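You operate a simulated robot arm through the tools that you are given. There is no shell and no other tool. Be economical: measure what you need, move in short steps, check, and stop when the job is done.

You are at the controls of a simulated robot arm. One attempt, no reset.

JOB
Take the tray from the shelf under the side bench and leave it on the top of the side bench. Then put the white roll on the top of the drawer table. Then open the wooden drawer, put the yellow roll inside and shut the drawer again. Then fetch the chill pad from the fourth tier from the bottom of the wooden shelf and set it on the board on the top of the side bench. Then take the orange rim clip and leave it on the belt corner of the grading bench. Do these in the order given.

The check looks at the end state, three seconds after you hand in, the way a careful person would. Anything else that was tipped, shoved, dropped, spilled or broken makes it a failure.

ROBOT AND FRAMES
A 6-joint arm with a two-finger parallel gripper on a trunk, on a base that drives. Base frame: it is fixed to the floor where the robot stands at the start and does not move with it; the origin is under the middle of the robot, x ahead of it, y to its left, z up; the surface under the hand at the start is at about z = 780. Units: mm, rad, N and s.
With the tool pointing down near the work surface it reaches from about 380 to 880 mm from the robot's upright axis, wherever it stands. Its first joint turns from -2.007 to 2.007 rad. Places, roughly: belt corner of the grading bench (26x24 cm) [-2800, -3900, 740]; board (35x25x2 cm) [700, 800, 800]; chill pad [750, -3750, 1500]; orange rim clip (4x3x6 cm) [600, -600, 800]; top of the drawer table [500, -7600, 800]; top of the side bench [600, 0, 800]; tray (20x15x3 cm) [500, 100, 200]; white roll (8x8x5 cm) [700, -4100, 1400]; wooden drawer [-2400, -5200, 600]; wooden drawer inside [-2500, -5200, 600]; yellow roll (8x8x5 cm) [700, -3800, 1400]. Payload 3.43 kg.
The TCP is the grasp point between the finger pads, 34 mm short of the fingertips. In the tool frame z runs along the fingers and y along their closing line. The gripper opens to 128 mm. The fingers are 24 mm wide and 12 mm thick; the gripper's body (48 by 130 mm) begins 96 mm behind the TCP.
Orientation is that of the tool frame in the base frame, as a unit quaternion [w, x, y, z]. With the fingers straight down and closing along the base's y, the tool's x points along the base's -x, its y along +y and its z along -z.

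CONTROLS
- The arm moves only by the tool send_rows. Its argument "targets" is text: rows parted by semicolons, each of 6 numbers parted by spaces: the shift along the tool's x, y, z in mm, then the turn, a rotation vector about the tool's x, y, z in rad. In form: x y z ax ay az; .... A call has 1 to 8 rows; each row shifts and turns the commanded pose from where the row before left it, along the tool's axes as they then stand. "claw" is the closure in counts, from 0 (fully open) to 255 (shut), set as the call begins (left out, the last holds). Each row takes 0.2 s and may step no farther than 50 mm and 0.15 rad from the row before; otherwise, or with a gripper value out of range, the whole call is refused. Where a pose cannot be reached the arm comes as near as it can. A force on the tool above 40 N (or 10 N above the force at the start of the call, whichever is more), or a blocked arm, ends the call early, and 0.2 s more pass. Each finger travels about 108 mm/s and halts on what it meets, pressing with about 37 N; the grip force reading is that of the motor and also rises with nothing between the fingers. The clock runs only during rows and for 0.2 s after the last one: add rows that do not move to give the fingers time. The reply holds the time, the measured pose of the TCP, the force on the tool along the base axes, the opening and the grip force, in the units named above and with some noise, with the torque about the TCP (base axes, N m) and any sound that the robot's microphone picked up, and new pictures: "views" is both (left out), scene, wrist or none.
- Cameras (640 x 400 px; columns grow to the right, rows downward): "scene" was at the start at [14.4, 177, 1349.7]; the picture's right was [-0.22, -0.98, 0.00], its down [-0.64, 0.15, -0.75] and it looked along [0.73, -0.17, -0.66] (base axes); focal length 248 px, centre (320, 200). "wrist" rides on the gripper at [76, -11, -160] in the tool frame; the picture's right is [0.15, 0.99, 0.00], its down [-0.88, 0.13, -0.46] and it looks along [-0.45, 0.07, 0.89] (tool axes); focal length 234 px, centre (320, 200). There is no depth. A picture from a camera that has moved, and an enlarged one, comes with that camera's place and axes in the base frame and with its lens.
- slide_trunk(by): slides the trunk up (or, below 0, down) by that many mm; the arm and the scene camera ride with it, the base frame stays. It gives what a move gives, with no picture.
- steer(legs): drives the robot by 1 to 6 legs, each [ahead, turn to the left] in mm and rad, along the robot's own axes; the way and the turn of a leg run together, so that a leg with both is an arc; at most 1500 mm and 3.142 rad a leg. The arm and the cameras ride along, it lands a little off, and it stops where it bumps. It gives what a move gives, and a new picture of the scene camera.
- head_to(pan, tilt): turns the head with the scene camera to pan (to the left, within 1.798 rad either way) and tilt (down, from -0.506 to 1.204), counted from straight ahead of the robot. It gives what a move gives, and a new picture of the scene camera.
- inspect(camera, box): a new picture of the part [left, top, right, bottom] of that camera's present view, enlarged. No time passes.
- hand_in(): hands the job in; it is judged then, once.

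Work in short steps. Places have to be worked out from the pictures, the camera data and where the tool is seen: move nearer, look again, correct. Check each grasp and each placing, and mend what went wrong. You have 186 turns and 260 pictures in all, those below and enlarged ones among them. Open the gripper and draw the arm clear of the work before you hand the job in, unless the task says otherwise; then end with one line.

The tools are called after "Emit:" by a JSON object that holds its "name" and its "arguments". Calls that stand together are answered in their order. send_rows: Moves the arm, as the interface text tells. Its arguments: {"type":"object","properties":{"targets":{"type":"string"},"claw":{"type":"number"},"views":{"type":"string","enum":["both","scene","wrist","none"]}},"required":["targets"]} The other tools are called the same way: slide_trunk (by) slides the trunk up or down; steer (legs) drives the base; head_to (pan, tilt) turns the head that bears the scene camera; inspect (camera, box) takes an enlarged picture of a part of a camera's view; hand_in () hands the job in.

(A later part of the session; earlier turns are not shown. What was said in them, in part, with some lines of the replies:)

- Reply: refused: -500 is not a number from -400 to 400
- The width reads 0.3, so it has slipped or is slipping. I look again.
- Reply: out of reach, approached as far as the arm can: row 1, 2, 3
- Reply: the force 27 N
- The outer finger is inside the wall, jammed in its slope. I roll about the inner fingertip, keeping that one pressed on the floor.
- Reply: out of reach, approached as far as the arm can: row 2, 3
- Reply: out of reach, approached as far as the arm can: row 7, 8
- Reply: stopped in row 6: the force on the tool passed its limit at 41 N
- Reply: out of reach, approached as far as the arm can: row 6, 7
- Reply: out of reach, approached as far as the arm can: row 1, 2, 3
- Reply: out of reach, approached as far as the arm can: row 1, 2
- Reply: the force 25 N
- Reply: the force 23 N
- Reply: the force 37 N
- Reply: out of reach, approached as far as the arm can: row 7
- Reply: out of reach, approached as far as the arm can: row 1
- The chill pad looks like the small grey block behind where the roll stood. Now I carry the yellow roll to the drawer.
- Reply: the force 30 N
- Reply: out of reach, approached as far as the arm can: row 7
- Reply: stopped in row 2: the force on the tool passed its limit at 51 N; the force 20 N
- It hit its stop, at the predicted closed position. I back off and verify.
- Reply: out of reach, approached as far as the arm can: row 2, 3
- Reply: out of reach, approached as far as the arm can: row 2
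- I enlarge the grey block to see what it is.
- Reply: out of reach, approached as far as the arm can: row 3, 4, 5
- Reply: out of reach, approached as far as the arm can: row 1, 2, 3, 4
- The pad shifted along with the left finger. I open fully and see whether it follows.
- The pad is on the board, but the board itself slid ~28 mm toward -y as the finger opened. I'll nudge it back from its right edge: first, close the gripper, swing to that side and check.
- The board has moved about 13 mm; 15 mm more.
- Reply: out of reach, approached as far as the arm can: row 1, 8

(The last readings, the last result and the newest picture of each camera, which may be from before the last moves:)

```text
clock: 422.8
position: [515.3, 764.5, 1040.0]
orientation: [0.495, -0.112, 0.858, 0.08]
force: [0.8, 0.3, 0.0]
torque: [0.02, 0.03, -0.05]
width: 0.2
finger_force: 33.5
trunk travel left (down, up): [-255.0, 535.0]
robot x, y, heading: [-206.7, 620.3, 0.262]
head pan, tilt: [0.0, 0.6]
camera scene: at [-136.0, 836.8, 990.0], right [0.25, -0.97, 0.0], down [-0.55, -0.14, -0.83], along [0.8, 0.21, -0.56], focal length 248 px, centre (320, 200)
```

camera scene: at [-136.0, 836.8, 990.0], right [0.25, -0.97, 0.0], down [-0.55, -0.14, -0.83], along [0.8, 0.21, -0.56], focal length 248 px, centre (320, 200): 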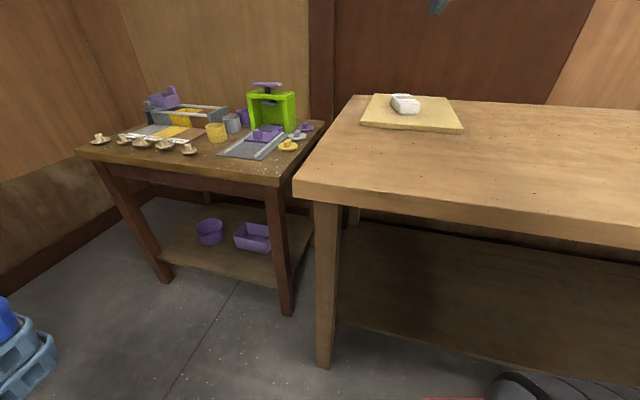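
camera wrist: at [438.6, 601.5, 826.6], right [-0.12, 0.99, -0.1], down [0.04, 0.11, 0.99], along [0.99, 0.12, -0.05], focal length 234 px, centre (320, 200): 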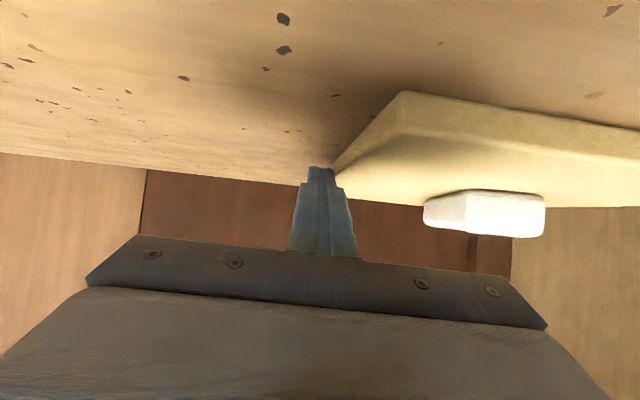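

The board is back to its original place (corners match within a few mm), with the pad on it. Now to the orange rim clip.

Emit:
{"name": "slide_trunk", "arguments": {"by": 250}}

Emit:
{"name": "steer", "arguments": {"legs": [[-250, 0], [0, -1.83], [1050, 0], [0, 1.57]]}}

Emit:
{"name": "head_to", "arguments": {"pan": -0.1, "tilt": 0.6}}

Emit:
{"name": "inspect", "arguments": {"camera": "scene", "box": [220, 130, 460, 290]}}

```text
clock: 425.4
position: [515.2, 765.1, 1289.0]
orientation: [0.494, -0.112, 0.858, 0.08]
force: [0.0, -0.3, -0.4]
torque: [-0.03, 0.0, 0.0]
width: 0.0
finger_force: 33.0
trunk travel left (down, up): [-505.0, 285.0]
robot x, y, heading: [-205.5, 615.7, 0.263]
head pan, tilt: [0.0, 0.6]
```

```text
clock: 440.5
position: [261.5, -528.6, 1291.2]
orientation: [0.501, 0.003, 0.865, 0.014]
force: [0.1, -0.4, -0.7]
torque: [0.04, -0.01, 0.01]
width: 0.1
finger_force: 33.4
trunk travel left (down, up): [-505.0, 285.0]
robot x, y, heading: [-475.6, -483.0, -0.012]
head pan, tilt: [0.0, 0.6]
camera scene: at [-418.1, -286.9, 1240.0], right [-0.01, -1.0, 0.0], down [-0.56, 0.0, -0.83], along [0.83, -0.01, -0.56], focal length 248 px, centre (320, 200)
```

scene: 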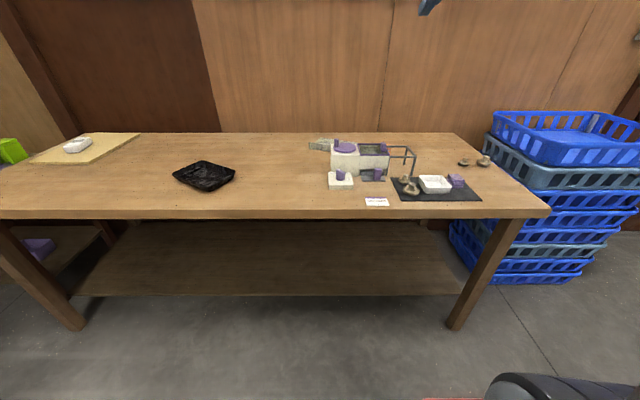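

```text
clock: 441.1
position: [260.9, -528.7, 1289.2]
orientation: [0.501, 0.002, 0.866, 0.015]
force: [-1.0, 0.5, -0.2]
torque: [-0.01, 0.01, 0.0]
width: 0.1
finger_force: 33.0
trunk travel left (down, up): [-505.0, 285.0]
robot x, y, heading: [-476.5, -481.9, -0.012]
head pan, tilt: [-0.099, 0.6]
camera scene: at [-418.6, -295.6, 1240.0], right [-0.11, -0.99, 0.0], down [-0.56, 0.06, -0.83], along [0.82, -0.09, -0.56], focal length 248 px, centre (320, 200)
```

scene: 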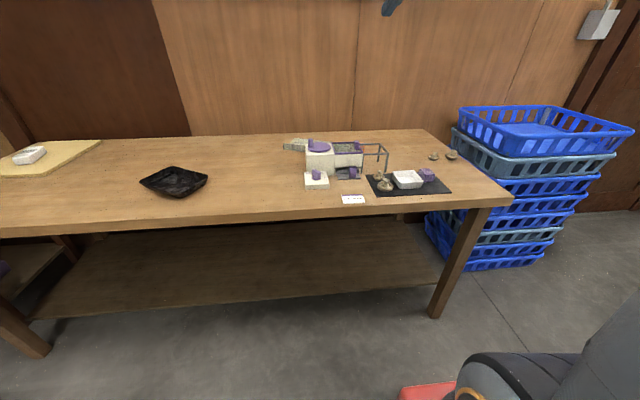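

```text
2.50 times, centred on (340, 210) of scene
camera zoom: at [-418.6, -295.6, 1240.0], right [-0.11, -0.99, 0.0], down [-0.56, 0.06, -0.83], along [0.82, -0.09, -0.56], focal length 620 px, centre (270, 175)
```

zoom: 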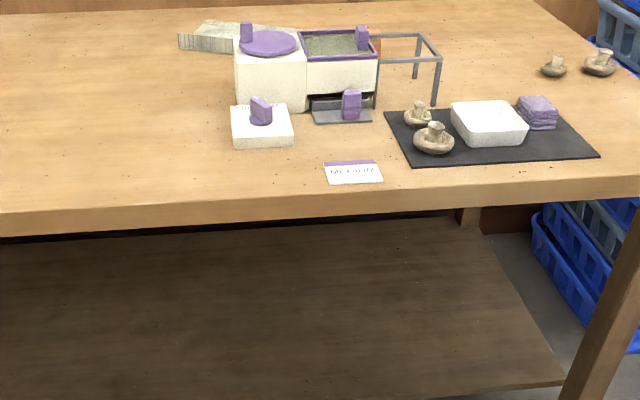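

The orange clip peeks out behind the container's purple post at the right rim. I raise the trunk and move closer for a better view, also checking the tray.

Emit:
{"name": "slide_trunk", "arguments": {"by": 280}}

Emit:
{"name": "steer", "arguments": {"legs": [[300, 0]]}}

Emit:
{"name": "head_to", "arguments": {"pan": -0.4, "tilt": 0.85}}

Emit:
{"name": "inspect", "arguments": {"camera": "scene", "box": [200, 60, 440, 220]}}

```text
clock: 444.0
position: [258.3, -529.6, 1569.0]
orientation: [0.503, 0.0, 0.864, 0.019]
force: [0.3, 1.0, 0.2]
torque: [-0.04, -0.01, -0.02]
width: 0.2
finger_force: 33.4
trunk travel left (down, up): [-785.0, 5.0]
robot x, y, heading: [-474.1, -482.9, -0.01]
head pan, tilt: [-0.099, 0.6]
```

```text
clock: 446.0
position: [555.0, -536.7, 1570.1]
orientation: [0.503, 0.004, 0.864, 0.016]
force: [-0.1, 0.2, 0.6]
torque: [-0.01, 0.04, -0.02]
width: 0.1
finger_force: 33.1
trunk travel left (down, up): [-785.0, 5.0]
robot x, y, heading: [-176.5, -489.2, -0.014]
head pan, tilt: [-0.099, 0.6]
camera scene: at [-197.8, -298.3, 1520.0], right [-0.11, -0.99, 0.0], down [-0.56, 0.06, -0.83], along [0.82, -0.09, -0.56], focal length 248 px, centre (320, 200)
```

scene: 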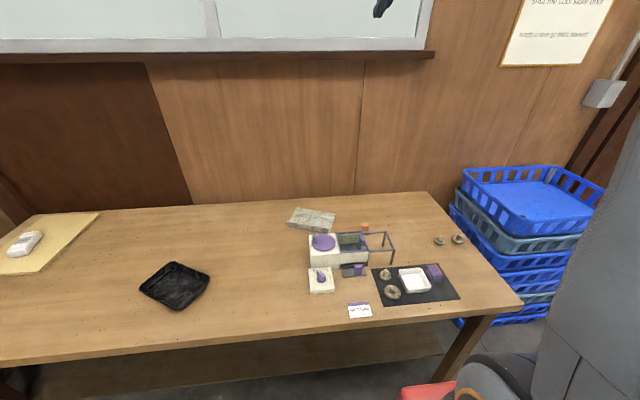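

```text
clock: 446.8
position: [557.5, -538.3, 1569.2]
orientation: [0.504, 0.002, 0.864, 0.017]
force: [-0.5, -0.2, -0.1]
torque: [-0.01, -0.01, 0.01]
width: 0.0
finger_force: 33.0
trunk travel left (down, up): [-785.0, 5.0]
robot x, y, heading: [-176.9, -487.4, -0.012]
head pan, tilt: [-0.4, 0.85]
camera scene: at [-213.8, -319.7, 1499.2], right [-0.4, -0.92, 0.0], down [-0.69, 0.3, -0.66], along [0.6, -0.27, -0.75], focal length 248 px, centre (320, 200)
```

scene: 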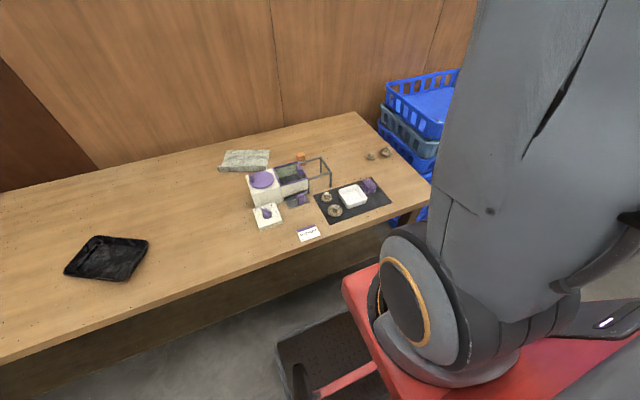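

```text
2.50 times, centred on (320, 140) of scene
camera zoom: at [-213.8, -319.7, 1499.2], right [-0.4, -0.92, 0.0], down [-0.69, 0.3, -0.66], along [0.6, -0.27, -0.75], focal length 620 px, centre (320, 350)
```

zoom: 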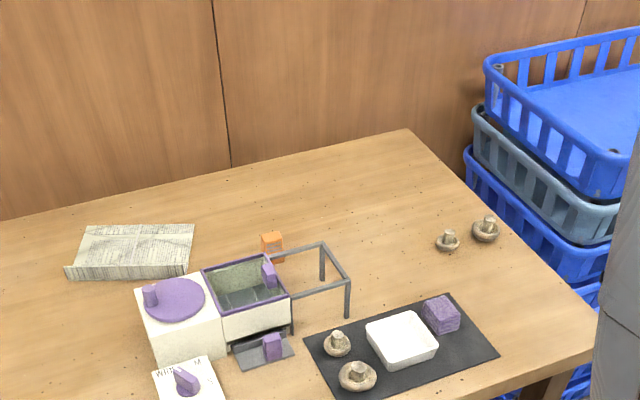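

Emit:
{"name": "inspect", "arguments": {"camera": "scene", "box": [265, 140, 345, 200]}}

```text
6.67 times, centred on (305, 170) of scene
camera zoom: at [-213.8, -319.7, 1499.2], right [-0.4, -0.92, 0.0], down [-0.69, 0.3, -0.66], along [0.6, -0.27, -0.75], focal length 1654 px, centre (420, 400)
```

zoom: 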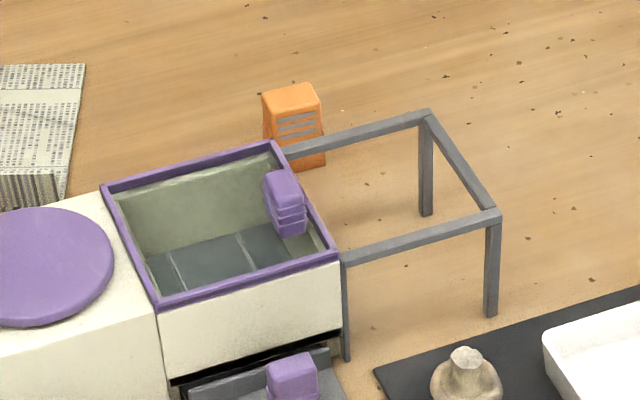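

The clip appears to stand on the bench behind the wire frame, at about (585, -590), 60 mm tall. I lower the trunk and point the tool straight down.

Emit:
{"name": "slide_trunk", "arguments": {"by": -400}}

Emit:
{"name": "send_rows", "arguments": {"targets": "0 0 0 0 0.15 0; 0 0 0 0 0.15 0; 0 0 0 0 0.15 0; 0 0 0 0 0.15 0; 0 0 0 0 0.15 0; 0 0 0 0 0.15 0; 0 0 0 0 0.14 0; 0 0 0 0 0 0", "claw": 50, "views": "wrist"}}

```text
clock: 450.6
position: [556.2, -537.4, 1169.3]
orientation: [0.503, 0.003, 0.864, 0.017]
force: [-0.3, -0.1, 0.0]
torque: [0.01, -0.02, -0.01]
width: 0.1
finger_force: 33.2
trunk travel left (down, up): [-385.0, 405.0]
robot x, y, heading: [-176.9, -487.7, -0.011]
head pan, tilt: [-0.4, 0.85]
```

```text
clock: 452.4
position: [531.8, -630.1, 1152.1]
orientation: [0.049, -0.038, 0.99, 0.125]
force: [0.0, -0.4, 0.2]
torque: [0.0, 0.03, -0.01]
width: 103.0
finger_force: 0.0
out of reach, approached as far as the arm can: row 1, 2, 3, 4, 5, 6, 7
trunk travel left (down, up): [-385.0, 405.0]
robot x, y, heading: [-175.4, -485.5, -0.011]
head pan, tilt: [-0.4, 0.85]
camera wrist: at [445.4, -686.3, 1295.7], right [-0.23, 0.95, 0.23], down [0.82, 0.07, 0.56], along [0.52, 0.32, -0.79], focal length 234 px, centre (320, 200)
```

wrist: 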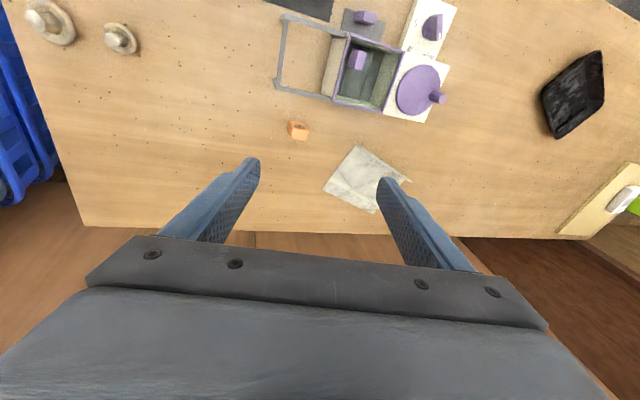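

That pose is too high for the arm relative to the lowered trunk. The clip is confirmed at (583, -589); I go down 150 mm and level the tool.

Emit:
{"name": "send_rows", "arguments": {"targets": "5 -12 47 0 0 0; 5 -12 47 0 0 0; 5 -12 47 0 0 0; 0 0 0 0.122 0.053 0; 0 0 0 0.122 0.053 0; 0 0 0 0 0 0", "views": "wrist"}}

```text
clock: 453.8
position: [536.3, -633.3, 1010.3]
orientation: [0.053, -0.037, 0.989, 0.13]
force: [0.0, 1.4, 0.2]
torque: [0.01, -0.02, 0.0]
width: 102.7
finger_force: 0.1
out of reach, approached as far as the arm can: row 1, 4, 5
trunk travel left (down, up): [-385.0, 405.0]
robot x, y, heading: [-177.4, -486.9, -0.017]
head pan, tilt: [-0.4, 0.85]
camera wrist: at [447.6, -690.3, 1153.9], right [-0.23, 0.94, 0.23], down [0.82, 0.06, 0.57], along [0.52, 0.32, -0.79], focal length 234 px, centre (320, 200)
```

wrist: 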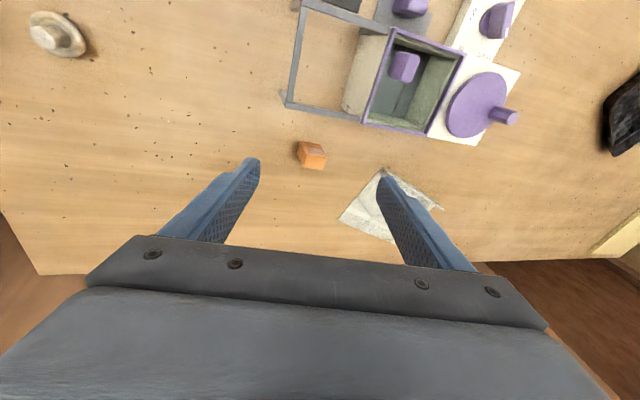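

The wrist runs into its limit when the target lies to the robot's right, so I turn the base right by 0.4 rad to put the clip on its left.

Emit:
{"name": "steer", "arguments": {"legs": [[0, -0.4]]}}

Emit:
{"name": "send_rows", "arguments": {"targets": "0 45 0 0.1 0 0; 0 45 0 0.1 0 0; 0 45 0 0.05 0.05 0; 0 45 0 0 0.05 0; 0 45 0 0 0 0; 0 45 0 0 0 0; 0 0 0 0 0 0", "views": "none"}}

```text
clock: 455.4
position: [423.5, -897.8, 1012.1]
orientation: [0.077, 0.159, 0.977, 0.117]
force: [0.0, 1.3, -0.9]
torque: [0.0, 0.01, 0.03]
width: 103.0
finger_force: 0.1
trunk travel left (down, up): [-385.0, 405.0]
robot x, y, heading: [-174.5, -481.3, -0.409]
head pan, tilt: [-0.4, 0.85]
camera scene: at [-45.0, -362.6, 1099.1], right [-0.73, -0.69, 0.0], down [-0.52, 0.55, -0.66], along [0.45, -0.48, -0.75], focal length 248 px, centre (320, 200)
```

scene: 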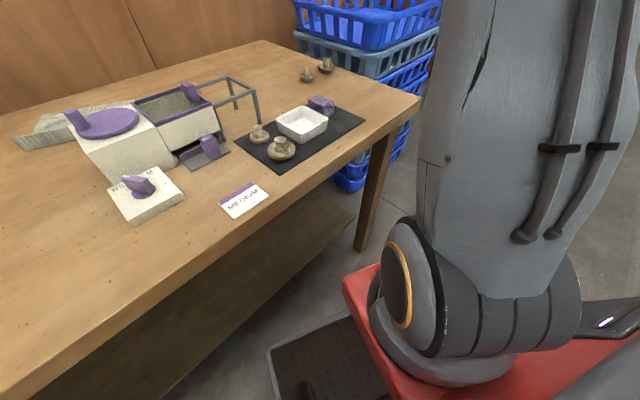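

```text
clock: 457.0
position: [471.7, -688.1, 1052.4]
orientation: [0.076, 0.146, 0.978, 0.124]
force: [0.7, 0.1, 0.0]
torque: [0.0, -0.03, -0.01]
width: 102.9
finger_force: 0.0
out of reach, approached as far as the arm can: row 1, 2, 3, 5, 6
trunk travel left (down, up): [-385.0, 405.0]
robot x, y, heading: [-179.7, -485.4, -0.416]
head pan, tilt: [-0.4, 0.85]
```

The tool-down pose needs the arm lower relative to the trunk. I raise the trunk 200 mm and lower the arm by the same, then level.

Emit:
{"name": "slide_trunk", "arguments": {"by": 220}}

Emit:
{"name": "send_rows", "arguments": {"targets": "5 -11 46 0 0 0; 5 -11 46 0 0 0; 5 -11 46 0 0 0; 5 -11 46 0 0 0; 5 -11 46 0 0 0; 0 0 0 0 0 0", "views": "none"}}

```text
clock: 459.4
position: [417.5, -663.3, 1271.7]
orientation: [0.077, 0.146, 0.979, 0.124]
force: [0.5, -0.4, -0.9]
torque: [-0.03, 0.0, -0.01]
width: 103.0
finger_force: 0.1
trunk travel left (down, up): [-605.0, 185.0]
robot x, y, heading: [-175.7, -489.7, -0.416]
head pan, tilt: [-0.4, 0.85]
```

```text
clock: 460.8
position: [419.8, -656.8, 1032.6]
orientation: [0.076, 0.147, 0.978, 0.124]
force: [-0.4, 0.4, 0.2]
torque: [-0.01, -0.01, 0.02]
width: 102.8
finger_force: 0.0
trunk travel left (down, up): [-605.0, 185.0]
robot x, y, heading: [-174.9, -485.3, -0.411]
head pan, tilt: [-0.4, 0.85]
```

Now in a comfortable range; I level the tool.

Emit:
{"name": "send_rows", "arguments": {"targets": "0 0 0 0.132 0.056 0; 0 0 0 0.132 0.056 0; 0 0 0 0 0 0", "views": "wrist"}}

```text
clock: 461.6
position: [421.8, -657.9, 1033.3]
orientation: [0.064, 0.148, 0.981, 0.104]
force: [-0.4, 0.3, -0.5]
torque: [0.0, -0.03, -0.02]
width: 103.2
finger_force: 0.0
out of reach, approached as far as the arm can: row 1, 2
trunk travel left (down, up): [-605.0, 185.0]
robot x, y, heading: [-175.1, -488.4, -0.412]
head pan, tilt: [-0.4, 0.85]
camera wrist: at [322.4, -674.7, 1178.2], right [0.13, 0.97, 0.21], down [0.8, -0.23, 0.55], along [0.58, 0.09, -0.81], focal length 234 px, centre (320, 200)
```

wrist: 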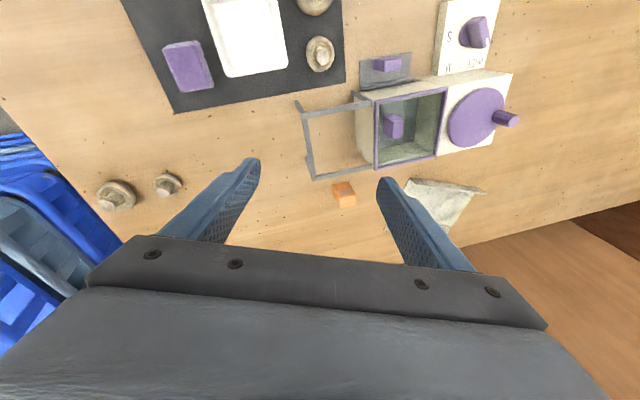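

Still limited by the wrist in this posture. I pitch the tool back up, so that I can re-approach with a ~65° pitch as at the drawer.

Emit:
{"name": "send_rows", "arguments": {"targets": "0 0 0 0 -0.15 0; 0 0 0 0 -0.15 0; 0 0 0 0 -0.15 0; 0 0 0 0 -0.15 0; 0 0 0 0 0 0", "views": "none"}}

```text
clock: 462.8
position: [422.3, -656.9, 1033.4]
orientation: [0.351, 0.172, 0.919, 0.055]
force: [-0.7, -0.3, -0.8]
torque: [0.0, -0.02, 0.03]
width: 103.0
finger_force: 0.1
trunk travel left (down, up): [-605.0, 185.0]
robot x, y, heading: [-174.8, -486.8, -0.406]
head pan, tilt: [-0.4, 0.85]
```

I remove the residual roll about the tool axis.

Emit:
{"name": "send_rows", "arguments": {"targets": "0 0 0 0 0 -0.114; 0 0 0 0 0 -0.114; 0 0 0 0 0 -0.114; 0 0 0 0 0 0", "views": "none"}}

```text
clock: 463.8
position: [421.1, -656.2, 1034.7]
orientation: [0.355, 0.012, 0.935, -0.005]
force: [-0.9, -0.1, -0.1]
torque: [-0.01, 0.03, -0.01]
width: 102.9
finger_force: 0.1
trunk travel left (down, up): [-605.0, 185.0]
robot x, y, heading: [-173.3, -487.4, -0.413]
head pan, tilt: [-0.4, 0.85]
```

Good. Now I pitch down again stepwise.

Emit:
{"name": "send_rows", "arguments": {"targets": "0 0 0 0 0.14 0; 0 0 0 0 0.14 0; 0 0 0 0 0.14 0; 0 0 0 0 0.14 0; 0 0 0 0 0.14 0; 0 0 0 0 0 0", "views": "wrist"}}

```text
clock: 465.2
position: [400.2, -671.1, 996.6]
orientation: [0.088, 0.001, 0.994, 0.071]
force: [0.3, 0.3, 0.0]
torque: [-0.03, 0.0, 0.01]
width: 102.9
finger_force: 0.1
out of reach, approached as far as the arm can: row 1, 3, 4, 5
trunk travel left (down, up): [-605.0, 185.0]
robot x, y, heading: [-177.9, -487.1, -0.409]
head pan, tilt: [-0.4, 0.85]
camera wrist: at [297.2, -704.2, 1137.1], right [-0.16, 0.98, 0.12], down [0.79, 0.05, 0.62], along [0.6, 0.19, -0.78], focal length 234 px, centre (320, 200)
```

wrist: 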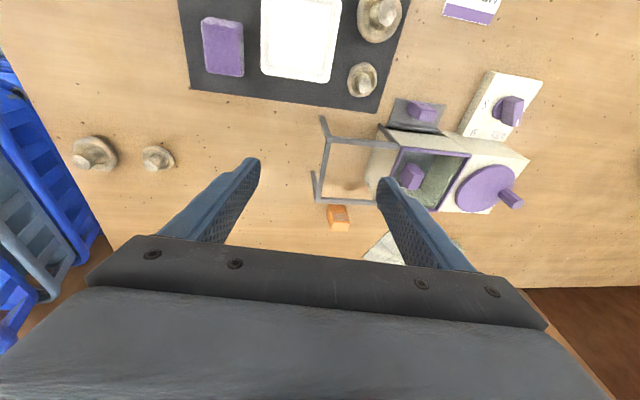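

I settle for a 65° pitch with no sideways tilt, which suffices for the clip.

Emit:
{"name": "send_rows", "arguments": {"targets": "0 0 0 0.066 -0.129 0; 0 0 0 0.066 -0.129 0; 0 0 0 0 0 0", "views": "none"}}

```text
clock: 466.0
position: [399.1, -671.8, 995.0]
orientation: [0.215, 0.017, 0.976, 0.005]
force: [0.1, 1.0, 0.0]
torque: [0.0, 0.0, -0.03]
width: 103.0
finger_force: 0.0
trunk travel left (down, up): [-605.0, 185.0]
robot x, y, heading: [-174.5, -485.8, -0.412]
head pan, tilt: [-0.4, 0.85]
```

Orientation is right. I move above the clip.

Emit:
{"name": "send_rows", "arguments": {"targets": "-28.2 17.5 23.3 0 0 0; -28.2 17.5 23.3 0 0 0; -28.2 17.5 23.3 0 0 0; -28.2 17.5 23.3 0 0 0; -28.2 17.5 23.3 0 0 0; 0 0 0 0 0 0", "views": "wrist"}}

Emit:
{"name": "inspect", "arguments": {"camera": "wrist", "box": [240, 60, 400, 180]}}

```text
clock: 467.4
position: [566.8, -602.5, 939.3]
orientation: [0.223, 0.012, 0.974, 0.02]
force: [-0.1, 0.0, -0.6]
torque: [0.01, 0.0, 0.02]
width: 103.1
finger_force: 0.1
out of reach, approached as far as the arm can: row 4, 5
trunk travel left (down, up): [-605.0, 185.0]
robot x, y, heading: [-174.6, -485.0, -0.412]
head pan, tilt: [-0.4, 0.85]
camera wrist: at [430.4, -616.1, 1049.7], right [-0.12, 0.99, -0.02], down [0.6, 0.09, 0.8], along [0.79, 0.08, -0.6], focal length 234 px, centre (320, 200)
```

wrist: 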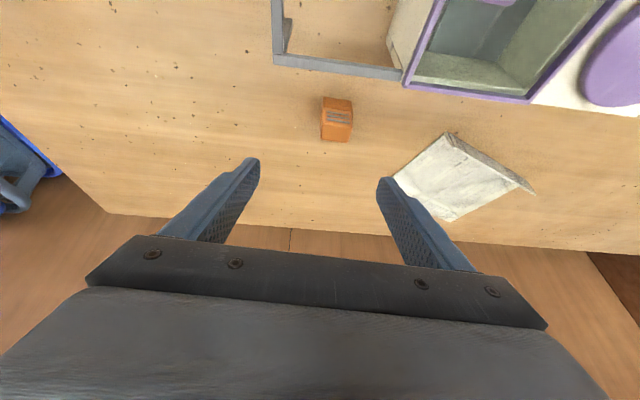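

```text
3.33 times, centred on (320, 120) of wrist
camera zoom: at [430.4, -616.1, 1049.7], right [-0.12, 0.99, -0.02], down [0.6, 0.09, 0.8], along [0.79, 0.08, -0.6], focal length 781 px, centre (320, 467)
```

zoom: 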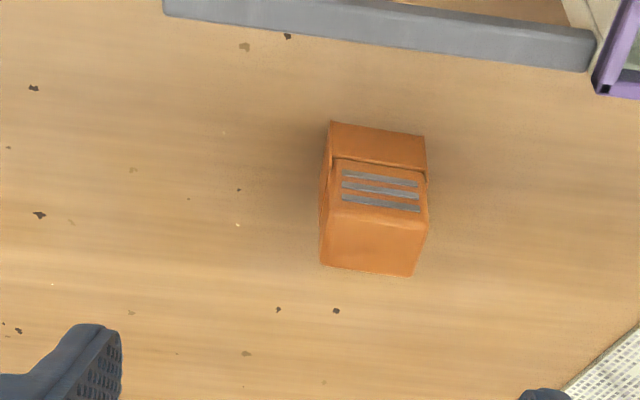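

The clip's width (34 mm) lies along y, centre about (595, -583). I fine-position with the base: small left turn, short drive.

Emit:
{"name": "steer", "arguments": {"legs": [[0, 0.042], [27, 0]]}}

Emit:
{"name": "send_rows", "arguments": {"targets": "0 0 0 0 0 0", "views": "wrist"}}

```text
clock: 468.6
position: [596.9, -580.1, 939.4]
orientation: [0.222, -0.007, 0.975, 0.024]
force: [0.2, 0.7, -0.7]
torque: [-0.01, 0.01, 0.0]
width: 102.7
finger_force: 0.0
trunk travel left (down, up): [-605.0, 185.0]
robot x, y, heading: [-150.4, -494.6, -0.371]
head pan, tilt: [-0.4, 0.85]
camera scene: at [-82.3, -344.6, 1319.1], right [-0.7, -0.72, 0.0], down [-0.54, 0.52, -0.66], along [0.47, -0.46, -0.75], focal length 248 px, centre (320, 200)
```

scene: 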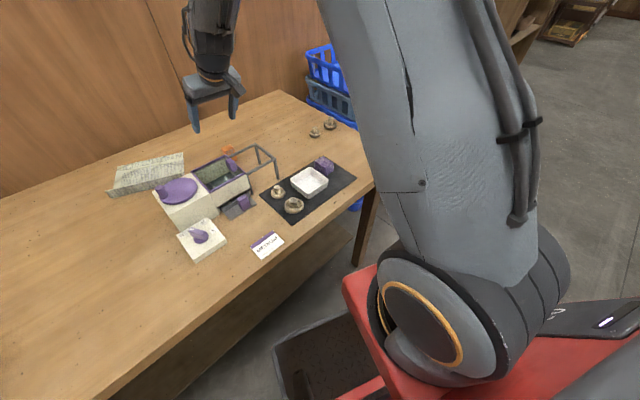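

```text
clock: 469.0
position: [596.8, -580.6, 940.1]
orientation: [0.222, -0.007, 0.975, 0.023]
force: [0.2, -0.6, 0.7]
torque: [-0.01, 0.02, -0.01]
width: 102.9
finger_force: 0.2
trunk travel left (down, up): [-605.0, 185.0]
robot x, y, heading: [-151.2, -494.1, -0.366]
head pan, tilt: [-0.4, 0.85]
camera wrist: at [460.2, -600.4, 1049.8], right [-0.16, 0.99, -0.02], down [0.59, 0.11, 0.8], along [0.79, 0.11, -0.6], focal length 234 px, centre (320, 200)
```

wrist: 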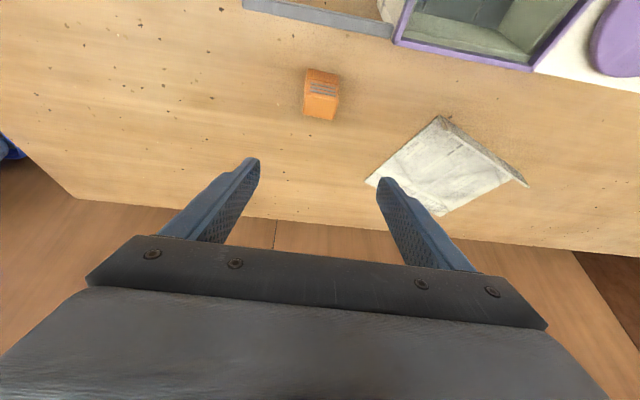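

Aligned within a few mm. I shift back slightly, then descend with the trunk.

Emit:
{"name": "send_rows", "arguments": {"targets": "6 -3 -3 0 0 0; 0 0 0 0 0 0", "views": "none"}}

Emit:
{"name": "slide_trunk", "arguments": {"by": -75}}

Emit:
{"name": "send_rows", "arguments": {"targets": "0 0 0 0 0 0", "views": "wrist"}}

```text
clock: 469.6
position: [590.2, -583.7, 939.5]
orientation: [0.223, -0.008, 0.975, 0.024]
force: [0.1, 0.3, -0.1]
torque: [0.01, -0.03, 0.01]
width: 103.0
finger_force: 0.1
trunk travel left (down, up): [-605.0, 185.0]
robot x, y, heading: [-150.2, -496.3, -0.364]
head pan, tilt: [-0.4, 0.85]
```

```text
clock: 470.7
position: [589.9, -583.9, 864.0]
orientation: [0.222, -0.008, 0.975, 0.024]
force: [0.7, -0.4, -0.2]
torque: [-0.01, -0.02, -0.02]
width: 102.7
finger_force: 0.1
trunk travel left (down, up): [-530.0, 260.0]
robot x, y, heading: [-149.5, -495.3, -0.369]
head pan, tilt: [-0.4, 0.85]
```

```text
clock: 471.1
position: [589.7, -584.3, 864.5]
orientation: [0.222, -0.008, 0.975, 0.024]
force: [0.8, 0.3, -0.5]
torque: [0.0, -0.04, -0.01]
width: 102.9
finger_force: 0.0
trunk travel left (down, up): [-530.0, 260.0]
robot x, y, heading: [-155.3, -495.6, -0.371]
head pan, tilt: [-0.4, 0.85]
camera wrist: at [453.6, -603.6, 974.8], right [-0.16, 0.99, -0.02], down [0.59, 0.11, 0.8], along [0.79, 0.11, -0.6], focal length 234 px, centre (320, 200)
```

wrist: 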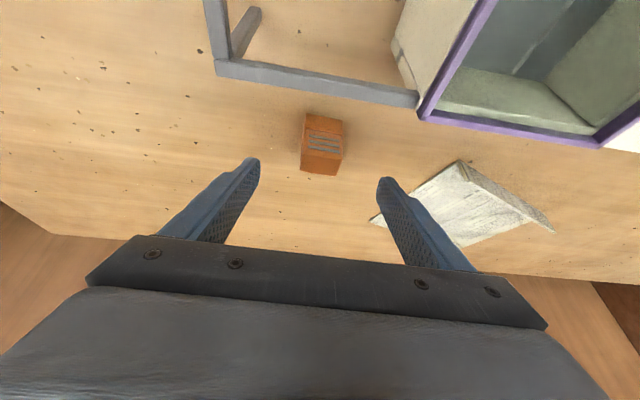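

Centred. I descend 44 mm more and look before closing.

Emit:
{"name": "slide_trunk", "arguments": {"by": -43}}

Emit:
{"name": "send_rows", "arguments": {"targets": "0 0 0 0 0 0", "views": "wrist"}}

```text
clock: 471.9
position: [590.5, -583.6, 820.6]
orientation: [0.222, -0.008, 0.975, 0.024]
force: [0.4, 0.3, -0.1]
torque: [0.03, 0.0, 0.02]
width: 102.8
finger_force: 0.1
trunk travel left (down, up): [-487.0, 303.0]
robot x, y, heading: [-149.3, -496.5, -0.371]
head pan, tilt: [-0.4, 0.85]
```

```text
clock: 472.4
position: [590.3, -583.5, 820.5]
orientation: [0.222, -0.009, 0.975, 0.024]
force: [0.7, 0.0, -0.7]
torque: [0.0, 0.02, 0.02]
width: 102.9
finger_force: 0.2
trunk travel left (down, up): [-487.0, 303.0]
robot x, y, heading: [-147.9, -496.1, -0.367]
head pan, tilt: [-0.4, 0.85]
camera wrist: at [453.6, -603.6, 931.7], right [-0.16, 0.99, -0.02], down [0.59, 0.11, 0.8], along [0.79, 0.11, -0.6], focal length 234 px, centre (320, 200)
```

wrist: 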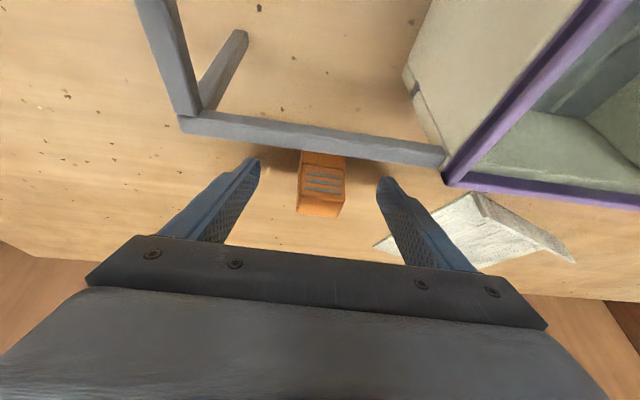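

The clip stands between the fingers. I close.

Emit:
{"name": "send_rows", "arguments": {"targets": "0 0 0 0 0 0; 0 0 0 0 0 0; 0 0 0 0 0 0; 0 0 0 0 0 0", "claw": 255, "views": "wrist"}}

```text
clock: 473.4
position: [591.3, -583.2, 821.3]
orientation: [0.221, -0.008, 0.975, 0.024]
force: [-0.4, -1.0, -0.6]
torque: [-0.03, 0.01, 0.0]
width: 33.0
finger_force: 37.0
trunk travel left (down, up): [-487.0, 303.0]
robot x, y, heading: [-152.6, -494.1, -0.372]
head pan, tilt: [-0.4, 0.85]
camera wrist: at [453.6, -603.6, 931.7], right [-0.16, 0.99, -0.02], down [0.59, 0.11, 0.8], along [0.79, 0.11, -0.6], focal length 234 px, centre (320, 200)
```

wrist: 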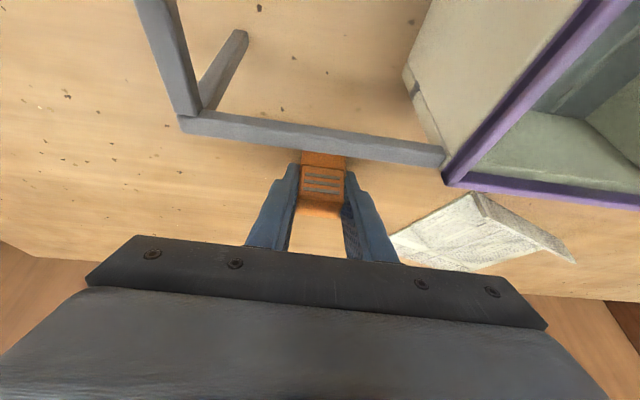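

Gripped at 33 mm. I lift straight up with the trunk, then back off.

Emit:
{"name": "slide_trunk", "arguments": {"by": 290}}

Emit:
{"name": "steer", "arguments": {"legs": [[-600, 0]]}}

Emit:
{"name": "head_to", "arguments": {"pan": 0.2, "tilt": 0.6}}

```text
clock: 476.3
position: [589.9, -584.4, 1111.1]
orientation: [0.223, -0.008, 0.974, 0.025]
force: [0.2, -0.3, -0.3]
torque: [-0.02, 0.02, -0.03]
width: 33.1
finger_force: 37.5
trunk travel left (down, up): [-777.0, 13.0]
robot x, y, heading: [-150.1, -494.2, -0.369]
head pan, tilt: [-0.4, 0.85]
```

```text
clock: 479.6
position: [32.6, -368.9, 1111.4]
orientation: [0.223, -0.007, 0.974, 0.026]
force: [0.1, 0.1, -0.7]
torque: [0.01, -0.02, -0.02]
width: 32.9
finger_force: 36.9
trunk travel left (down, up): [-777.0, 13.0]
robot x, y, heading: [-707.1, -281.8, -0.375]
head pan, tilt: [-0.4, 0.85]
camera scene: at [-683.3, -110.1, 1491.1], right [-0.7, -0.72, 0.0], down [-0.54, 0.52, -0.66], along [0.47, -0.46, -0.75], focal length 248 px, centre (320, 200)
```

scene: 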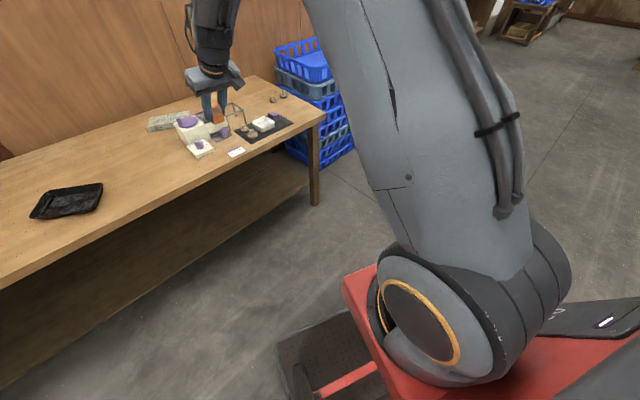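

```text
clock: 480.6
position: [32.5, -369.7, 1111.2]
orientation: [0.222, -0.007, 0.975, 0.026]
force: [-0.2, 0.1, -0.4]
torque: [0.0, 0.01, 0.04]
width: 32.8
finger_force: 36.9
trunk travel left (down, up): [-777.0, 13.0]
robot x, y, heading: [-706.2, -278.1, -0.374]
head pan, tilt: [0.201, 0.6]
camera scene: at [-652.3, -70.8, 1512.0], right [-0.17, -0.98, 0.0], down [-0.56, 0.1, -0.82], along [0.81, -0.14, -0.57], focal length 248 px, centre (320, 200)
```

scene: 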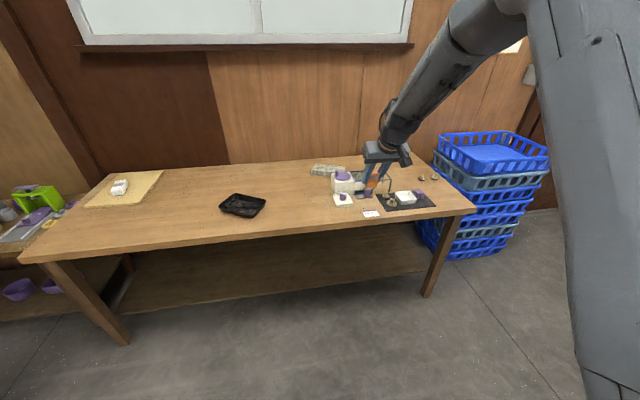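

All is in order at the bench and the clip is held. Now to the grading bench: I turn and drive, pausing to look.

Emit:
{"name": "steer", "arguments": {"legs": [[0, -1.465], [1500, 0], [900, 0]]}}

Emit:
{"name": "head_to", "arguments": {"pan": -0.4, "tilt": 0.4}}

```text
clock: 496.1
position: [-1536.0, -3309.0, 1110.5]
orientation: [0.178, 0.674, 0.703, -0.137]
force: [0.6, 0.5, 0.9]
torque: [0.02, 0.01, 0.02]
width: 32.6
finger_force: 36.4
trunk travel left (down, up): [-777.0, 13.0]
robot x, y, heading: [-1467.1, -2569.9, -1.912]
head pan, tilt: [0.201, 0.6]
camera scene: at [-1259.2, -2615.4, 1512.0], right [-0.99, 0.14, 0.0], down [0.08, 0.56, -0.83], along [-0.12, -0.82, -0.56], focal length 248 px, centre (320, 200)
```

scene: 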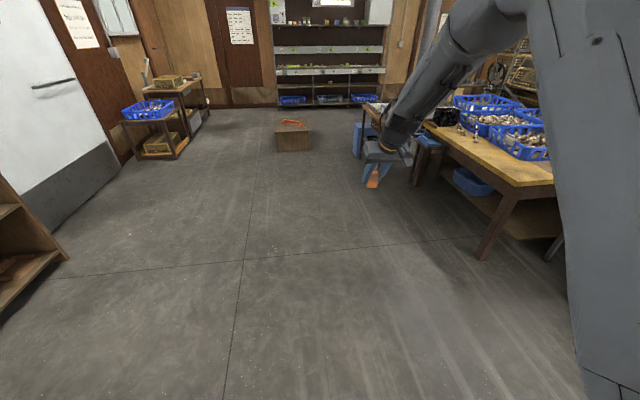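

```text
clock: 497.1
position: [-1537.4, -3309.0, 1111.6]
orientation: [0.178, 0.674, 0.704, -0.137]
force: [0.6, 0.5, 0.6]
torque: [-0.01, 0.02, -0.01]
width: 33.0
finger_force: 36.7
trunk travel left (down, up): [-777.0, 13.0]
robot x, y, heading: [-1467.8, -2567.8, -1.912]
head pan, tilt: [-0.4, 0.4]
camera scene: at [-1309.3, -2596.2, 1530.2], right [-0.74, 0.68, 0.0], down [0.26, 0.29, -0.92], along [-0.62, -0.68, -0.39], focal length 248 px, centre (320, 200)
```

scene: 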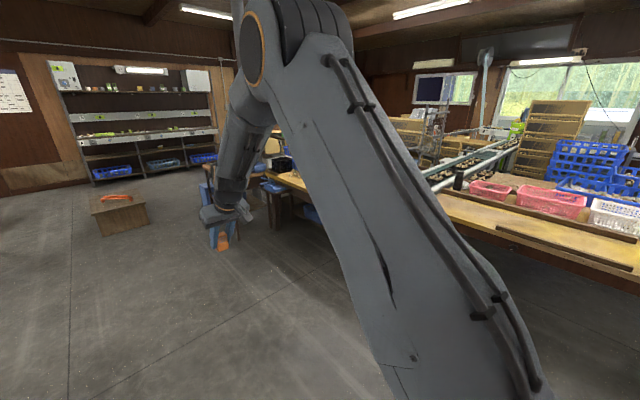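

The grading bench's near front corner seems to be at about x≈-2720, y≈-3750. I drive opposite it and face it.

Emit:
{"name": "steer", "arguments": {"legs": [[0, 0.071], [1400, 0], [0, -1.3]]}}

Emit:
{"name": "head_to", "arguments": {"pan": -0.1, "tilt": 0.7}}

```text
clock: 507.9
position: [-2570.8, -4141.7, 1111.3]
orientation: [0.068, 0.955, 0.193, -0.214]
force: [-0.2, 0.4, 0.3]
torque: [0.02, 0.01, 0.0]
width: 32.8
finger_force: 36.9
trunk travel left (down, up): [-777.0, 13.0]
robot x, y, heading: [-1852.7, -3944.9, -3.129]
head pan, tilt: [-0.4, 0.4]
camera scene: at [-1822.8, -4104.3, 1530.2], right [0.38, 0.93, 0.0], down [0.36, -0.15, -0.92], along [-0.85, 0.35, -0.39], focal length 248 px, centre (320, 200)
```

scene: 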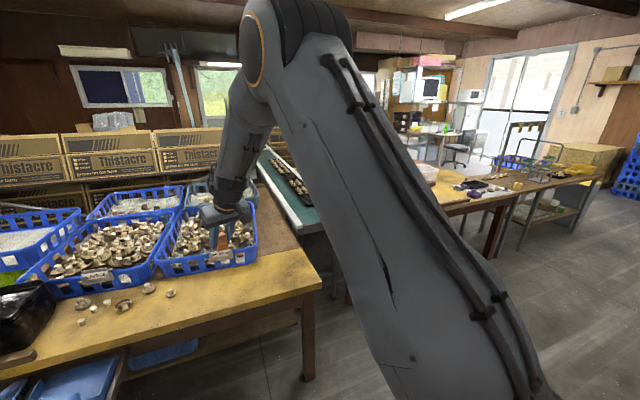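

```text
clock: 508.7
position: [-2570.1, -4140.9, 1110.4]
orientation: [0.068, 0.955, 0.193, -0.214]
force: [-0.5, -0.1, 0.0]
torque: [-0.01, 0.0, 0.01]
width: 32.9
finger_force: 37.0
trunk travel left (down, up): [-777.0, 13.0]
robot x, y, heading: [-1848.4, -3946.9, -3.127]
head pan, tilt: [-0.099, 0.7]
camera scene: at [-1821.6, -4131.8, 1503.5], right [0.09, 1.0, 0.0], down [0.64, -0.06, -0.77], along [-0.76, 0.07, -0.64], focal length 248 px, centre (320, 200)
```

scene: 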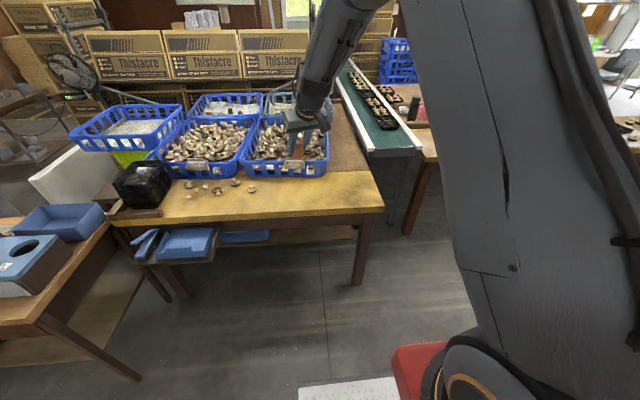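

The belt corner is the bench's right front corner at about (-2645, -3762). I enlarge it.

Emit:
{"name": "inspect", "arguments": {"camera": "scene", "box": [240, 100, 420, 240]}}

```text
2.86 times, centred on (330, 170) of scene
camera zoom: at [-1821.6, -4131.8, 1503.5], right [0.09, 1.0, 0.0], down [0.64, -0.06, -0.77], along [-0.76, 0.07, -0.64], focal length 709 px, centre (291, 286)
```

zoom: 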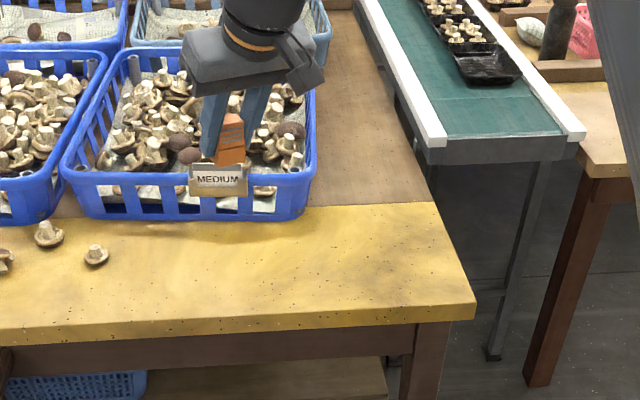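

Free corner area: y from about -3980 to -3770, in front x≈-2650. I turn and drive so that the clip comes over (-2775, -3890).

Emit:
{"name": "steer", "arguments": {"legs": [[0, -0.27], [180, 0]]}}

Emit:
{"name": "slide_trunk", "arguments": {"by": -220}}

Emit:
{"name": "send_rows", "arguments": {"targets": "0 0 0 0 0 0", "views": "both"}}

```text
clock: 511.1
position: [-2768.2, -3898.4, 1110.5]
orientation: [0.039, 0.972, 0.065, -0.222]
force: [0.4, 0.3, -0.2]
torque: [-0.04, 0.01, 0.03]
width: 32.8
finger_force: 36.8
trunk travel left (down, up): [-777.0, 13.0]
robot x, y, heading: [-2020.6, -3900.5, 2.889]
head pan, tilt: [-0.099, 0.7]
camera scene: at [-2043.4, -4088.1, 1503.4], right [0.35, 0.94, 0.0], down [0.6, -0.22, -0.77], along [-0.72, 0.26, -0.64], focal length 248 px, centre (320, 200)
```

scene: 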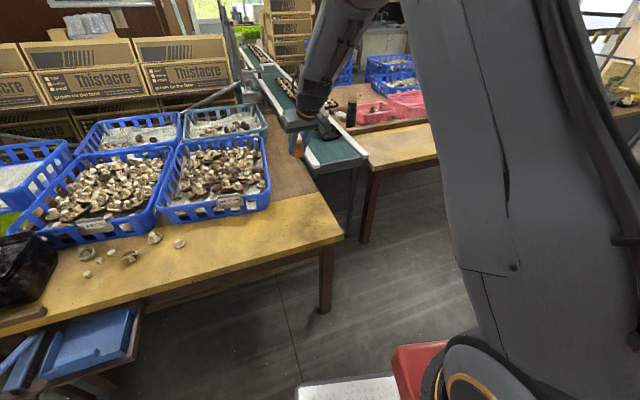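

```text
clock: 513.4
position: [-2767.4, -3899.1, 891.4]
orientation: [0.039, 0.972, 0.065, -0.221]
force: [-0.4, -0.6, 0.6]
torque: [0.0, -0.01, 0.04]
width: 33.1
finger_force: 37.1
trunk travel left (down, up): [-557.0, 233.0]
robot x, y, heading: [-2019.9, -3901.7, 2.886]
head pan, tilt: [-0.099, 0.7]
```

```text
clock: 513.8
position: [-2768.3, -3898.3, 890.9]
orientation: [0.039, 0.973, 0.065, -0.219]
force: [-0.6, -0.2, -0.4]
torque: [-0.03, 0.0, 0.0]
width: 33.0
finger_force: 37.3
trunk travel left (down, up): [-557.0, 233.0]
robot x, y, heading: [-2020.6, -3899.4, 2.88]
head pan, tilt: [-0.099, 0.7]
camera scene: at [-2102.9, -4072.7, 1283.4], right [0.35, 0.94, 0.0], down [0.6, -0.22, -0.76], along [-0.72, 0.26, -0.64], focal length 248 px, centre (320, 200)
camera wrist: at [-2633.3, -3863.0, 1001.1], right [0.27, -0.96, -0.02], down [-0.57, -0.18, 0.8], along [-0.77, -0.21, -0.6], focal length 234 px, centre (320, 200)
```

scene: 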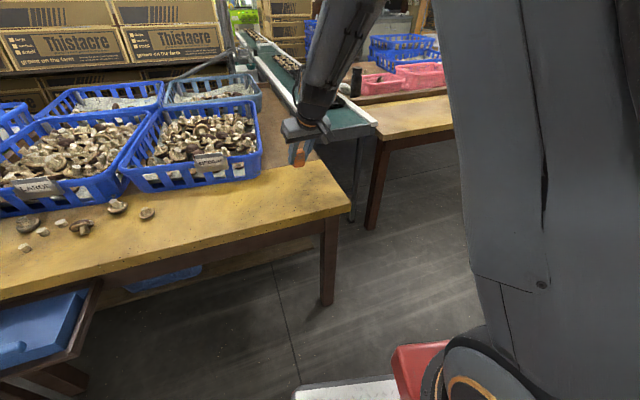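
wrist: 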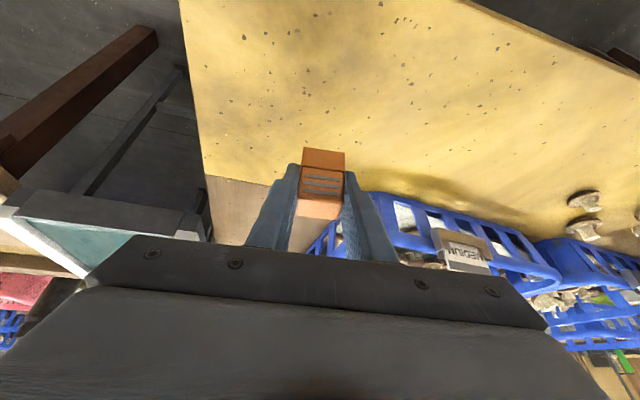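

The clip's landing spot is on the clear corner area. I lower to near the surface, then gently.

Emit:
{"name": "slide_trunk", "arguments": {"by": -70}}

Emit:
{"name": "send_rows", "arguments": {"targets": "2.1 0 4.5 0 0 0; 2.1 0 4.5 0 0 0; 2.1 0 4.5 0 0 0; 2.1 0 4.5 0 0 0; 0 0 0 0 0 0", "views": "wrist"}}

```text
clock: 514.9
position: [-2768.3, -3898.5, 821.6]
orientation: [0.039, 0.972, 0.065, -0.221]
force: [0.3, -0.2, -0.8]
torque: [-0.02, 0.02, 0.02]
width: 32.9
finger_force: 37.1
trunk travel left (down, up): [-487.0, 303.0]
robot x, y, heading: [-2020.7, -3901.7, 2.886]
head pan, tilt: [-0.099, 0.7]
```

```text
clock: 516.1
position: [-2768.8, -3901.5, 800.9]
orientation: [0.04, 0.972, 0.065, -0.221]
force: [-0.3, 0.5, -0.2]
torque: [-0.06, 0.01, -0.03]
width: 32.9
finger_force: 36.5
trunk travel left (down, up): [-487.0, 303.0]
robot x, y, heading: [-2024.7, -3900.1, 2.888]
head pan, tilt: [-0.099, 0.7]
camera wrist: at [-2633.2, -3864.3, 910.6], right [0.27, -0.96, -0.02], down [-0.57, -0.18, 0.8], along [-0.77, -0.21, -0.6], focal length 234 px, centre (320, 200)
```

wrist: 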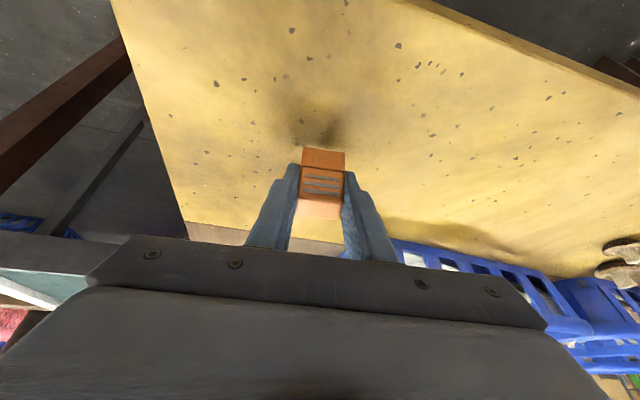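

Emit:
{"name": "send_rows", "arguments": {"targets": "1.3 0 2.7 0 0 0; 1.3 0 2.7 0 0 0; 1.3 0 2.7 0 0 0; 1.3 0 2.7 0 0 0; 1.3 0 2.7 0 0 0; 0 0 0 0 0 0", "views": "wrist"}}

```text
clock: 517.5
position: [-2769.3, -3900.8, 786.8]
orientation: [0.038, 0.972, 0.064, -0.221]
force: [0.2, -1.3, -0.3]
torque: [0.03, 0.02, 0.03]
width: 32.5
finger_force: 36.7
trunk travel left (down, up): [-487.0, 303.0]
robot x, y, heading: [-2022.8, -3898.3, 2.89]
head pan, tilt: [-0.099, 0.7]
camera wrist: at [-2633.4, -3865.0, 896.5], right [0.27, -0.96, -0.02], down [-0.57, -0.18, 0.8], along [-0.77, -0.21, -0.6], focal length 234 px, centre (320, 200)
```

wrist: 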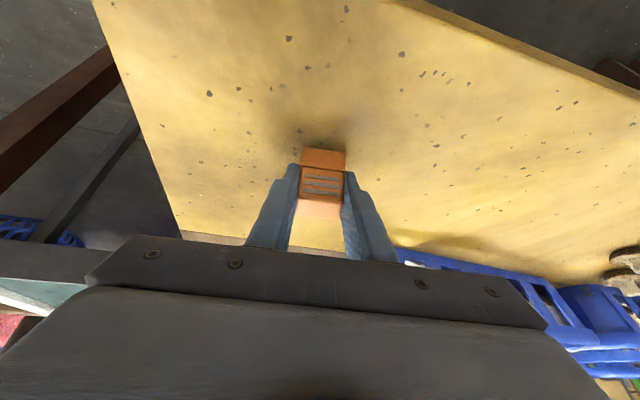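

Close; on in 2 mm steps.

Emit:
{"name": "send_rows", "arguments": {"targets": "0.8 0 1.8 0 0 0; 0.8 0 1.8 0 0 0; 0.8 0 1.8 0 0 0; 0.8 0 1.8 0 0 0; 0 0 0 0 0 0", "views": "none"}}

```text
clock: 518.7
position: [-2768.4, -3901.0, 780.7]
orientation: [0.039, 0.971, 0.064, -0.225]
force: [3.8, 1.4, 21.5]
torque: [0.42, -0.13, -0.05]
width: 32.8
finger_force: 36.9
trunk travel left (down, up): [-487.0, 303.0]
robot x, y, heading: [-2022.0, -3899.1, 2.885]
head pan, tilt: [-0.099, 0.7]
```

Contact. I ease 2 mm and open partially.

Emit:
{"name": "send_rows", "arguments": {"targets": "-0.9 0 -2 0 0 0; 0 0 0 0 0 0; 0 0 0 0 0 0", "claw": 110, "views": "wrist"}}

```text
clock: 519.5
position: [-2767.1, -3900.6, 781.1]
orientation: [0.038, 0.972, 0.065, -0.221]
force: [-0.4, -0.8, -0.6]
torque: [0.02, -0.03, -0.01]
width: 72.7
finger_force: 0.1
trunk travel left (down, up): [-487.0, 303.0]
robot x, y, heading: [-2024.3, -3902.1, 2.886]
head pan, tilt: [-0.099, 0.7]
camera wrist: at [-2633.1, -3864.4, 890.3], right [0.27, -0.96, -0.02], down [-0.57, -0.18, 0.8], along [-0.77, -0.21, -0.6], focal length 234 px, centre (320, 200)
```

wrist: 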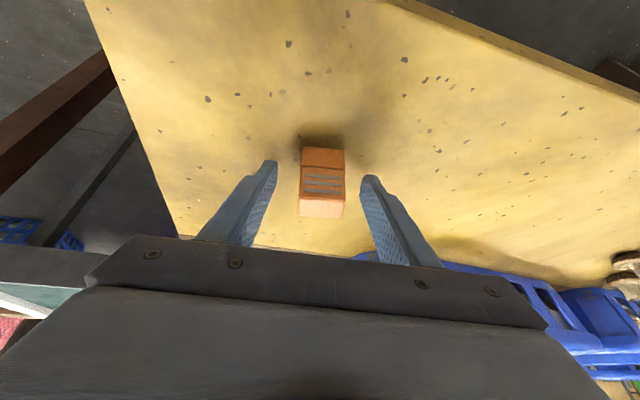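

The clip stands free. I rise straight up with the trunk, back off and check.

Emit:
{"name": "slide_trunk", "arguments": {"by": 290}}

Emit:
{"name": "steer", "arguments": {"legs": [[-450, 0]]}}

Emit:
{"name": "inspect", "arguments": {"camera": "scene", "box": [200, 90, 400, 230]}}

```text
clock: 522.4
position: [-2767.7, -3902.5, 1069.8]
orientation: [0.038, 0.972, 0.064, -0.221]
force: [-0.3, 0.5, -0.2]
torque: [-0.01, -0.04, 0.0]
width: 72.8
finger_force: 0.0
trunk travel left (down, up): [-777.0, 13.0]
robot x, y, heading: [-2019.7, -3901.3, 2.887]
head pan, tilt: [-0.099, 0.7]
```

```text
clock: 525.1
position: [-2329.4, -4013.5, 1070.9]
orientation: [0.038, 0.972, 0.063, -0.221]
force: [0.2, -0.3, 0.3]
torque: [0.0, 0.0, 0.01]
width: 72.7
finger_force: 0.1
trunk travel left (down, up): [-777.0, 13.0]
robot x, y, heading: [-1583.2, -4015.5, 2.881]
head pan, tilt: [-0.099, 0.7]
camera scene: at [-1605.2, -4202.7, 1503.4], right [0.35, 0.94, 0.0], down [0.6, -0.22, -0.76], along [-0.72, 0.27, -0.64], focal length 248 px, centre (320, 200)
```

scene: 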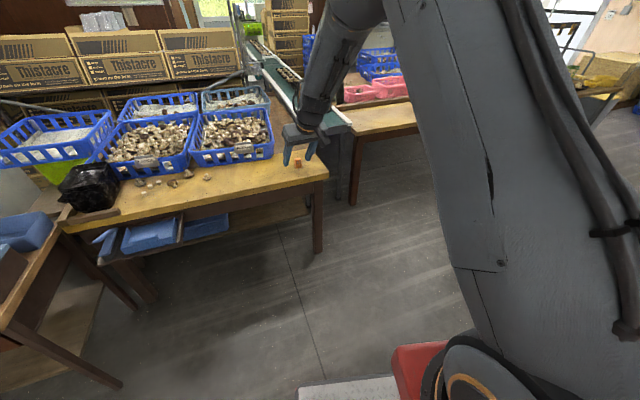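

```text
2.86 times, centred on (300, 160) of scene
camera zoom: at [-1605.2, -4202.7, 1503.4], right [0.35, 0.94, 0.0], down [0.6, -0.22, -0.76], along [-0.72, 0.27, -0.64], focal length 709 px, centre (377, 314)
```

zoom: 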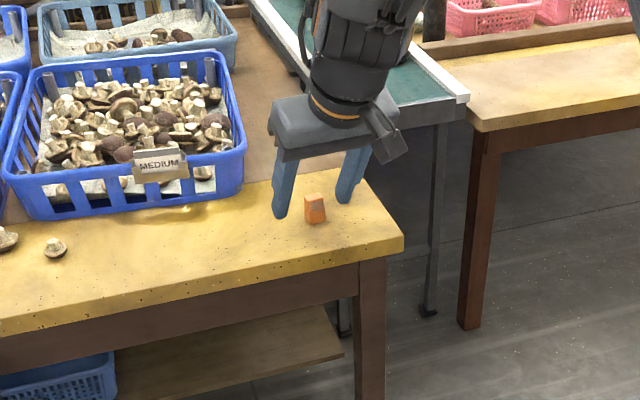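

The clip stands upright on the belt corner, the arm is clear. I open the gripper fully and hand in.

Emit:
{"name": "send_rows", "arguments": {"targets": "0 0 0 0 0 0; 0 0 0 0 0 0; 0 0 0 0 0 0", "claw": 0, "views": "none"}}

Emit:
{"name": "hand_in", "arguments": {}}

```text
clock: 525.9
position: [-2328.8, -4013.7, 1070.3]
orientation: [0.039, 0.972, 0.063, -0.222]
force: [-0.6, 0.2, -0.4]
torque: [-0.01, 0.01, 0.01]
width: 127.8
finger_force: 0.0
trunk travel left (down, up): [-777.0, 13.0]
robot x, y, heading: [-1584.6, -4015.6, 2.885]
head pan, tilt: [-0.099, 0.7]
```

```text
The job is handed in.
```

All five parts were carried out in order and the job is handed in; the one disturbance was that the board slid about 28 mm as I released the chill pad, and I pushed it back to within a few mm of where it had been.
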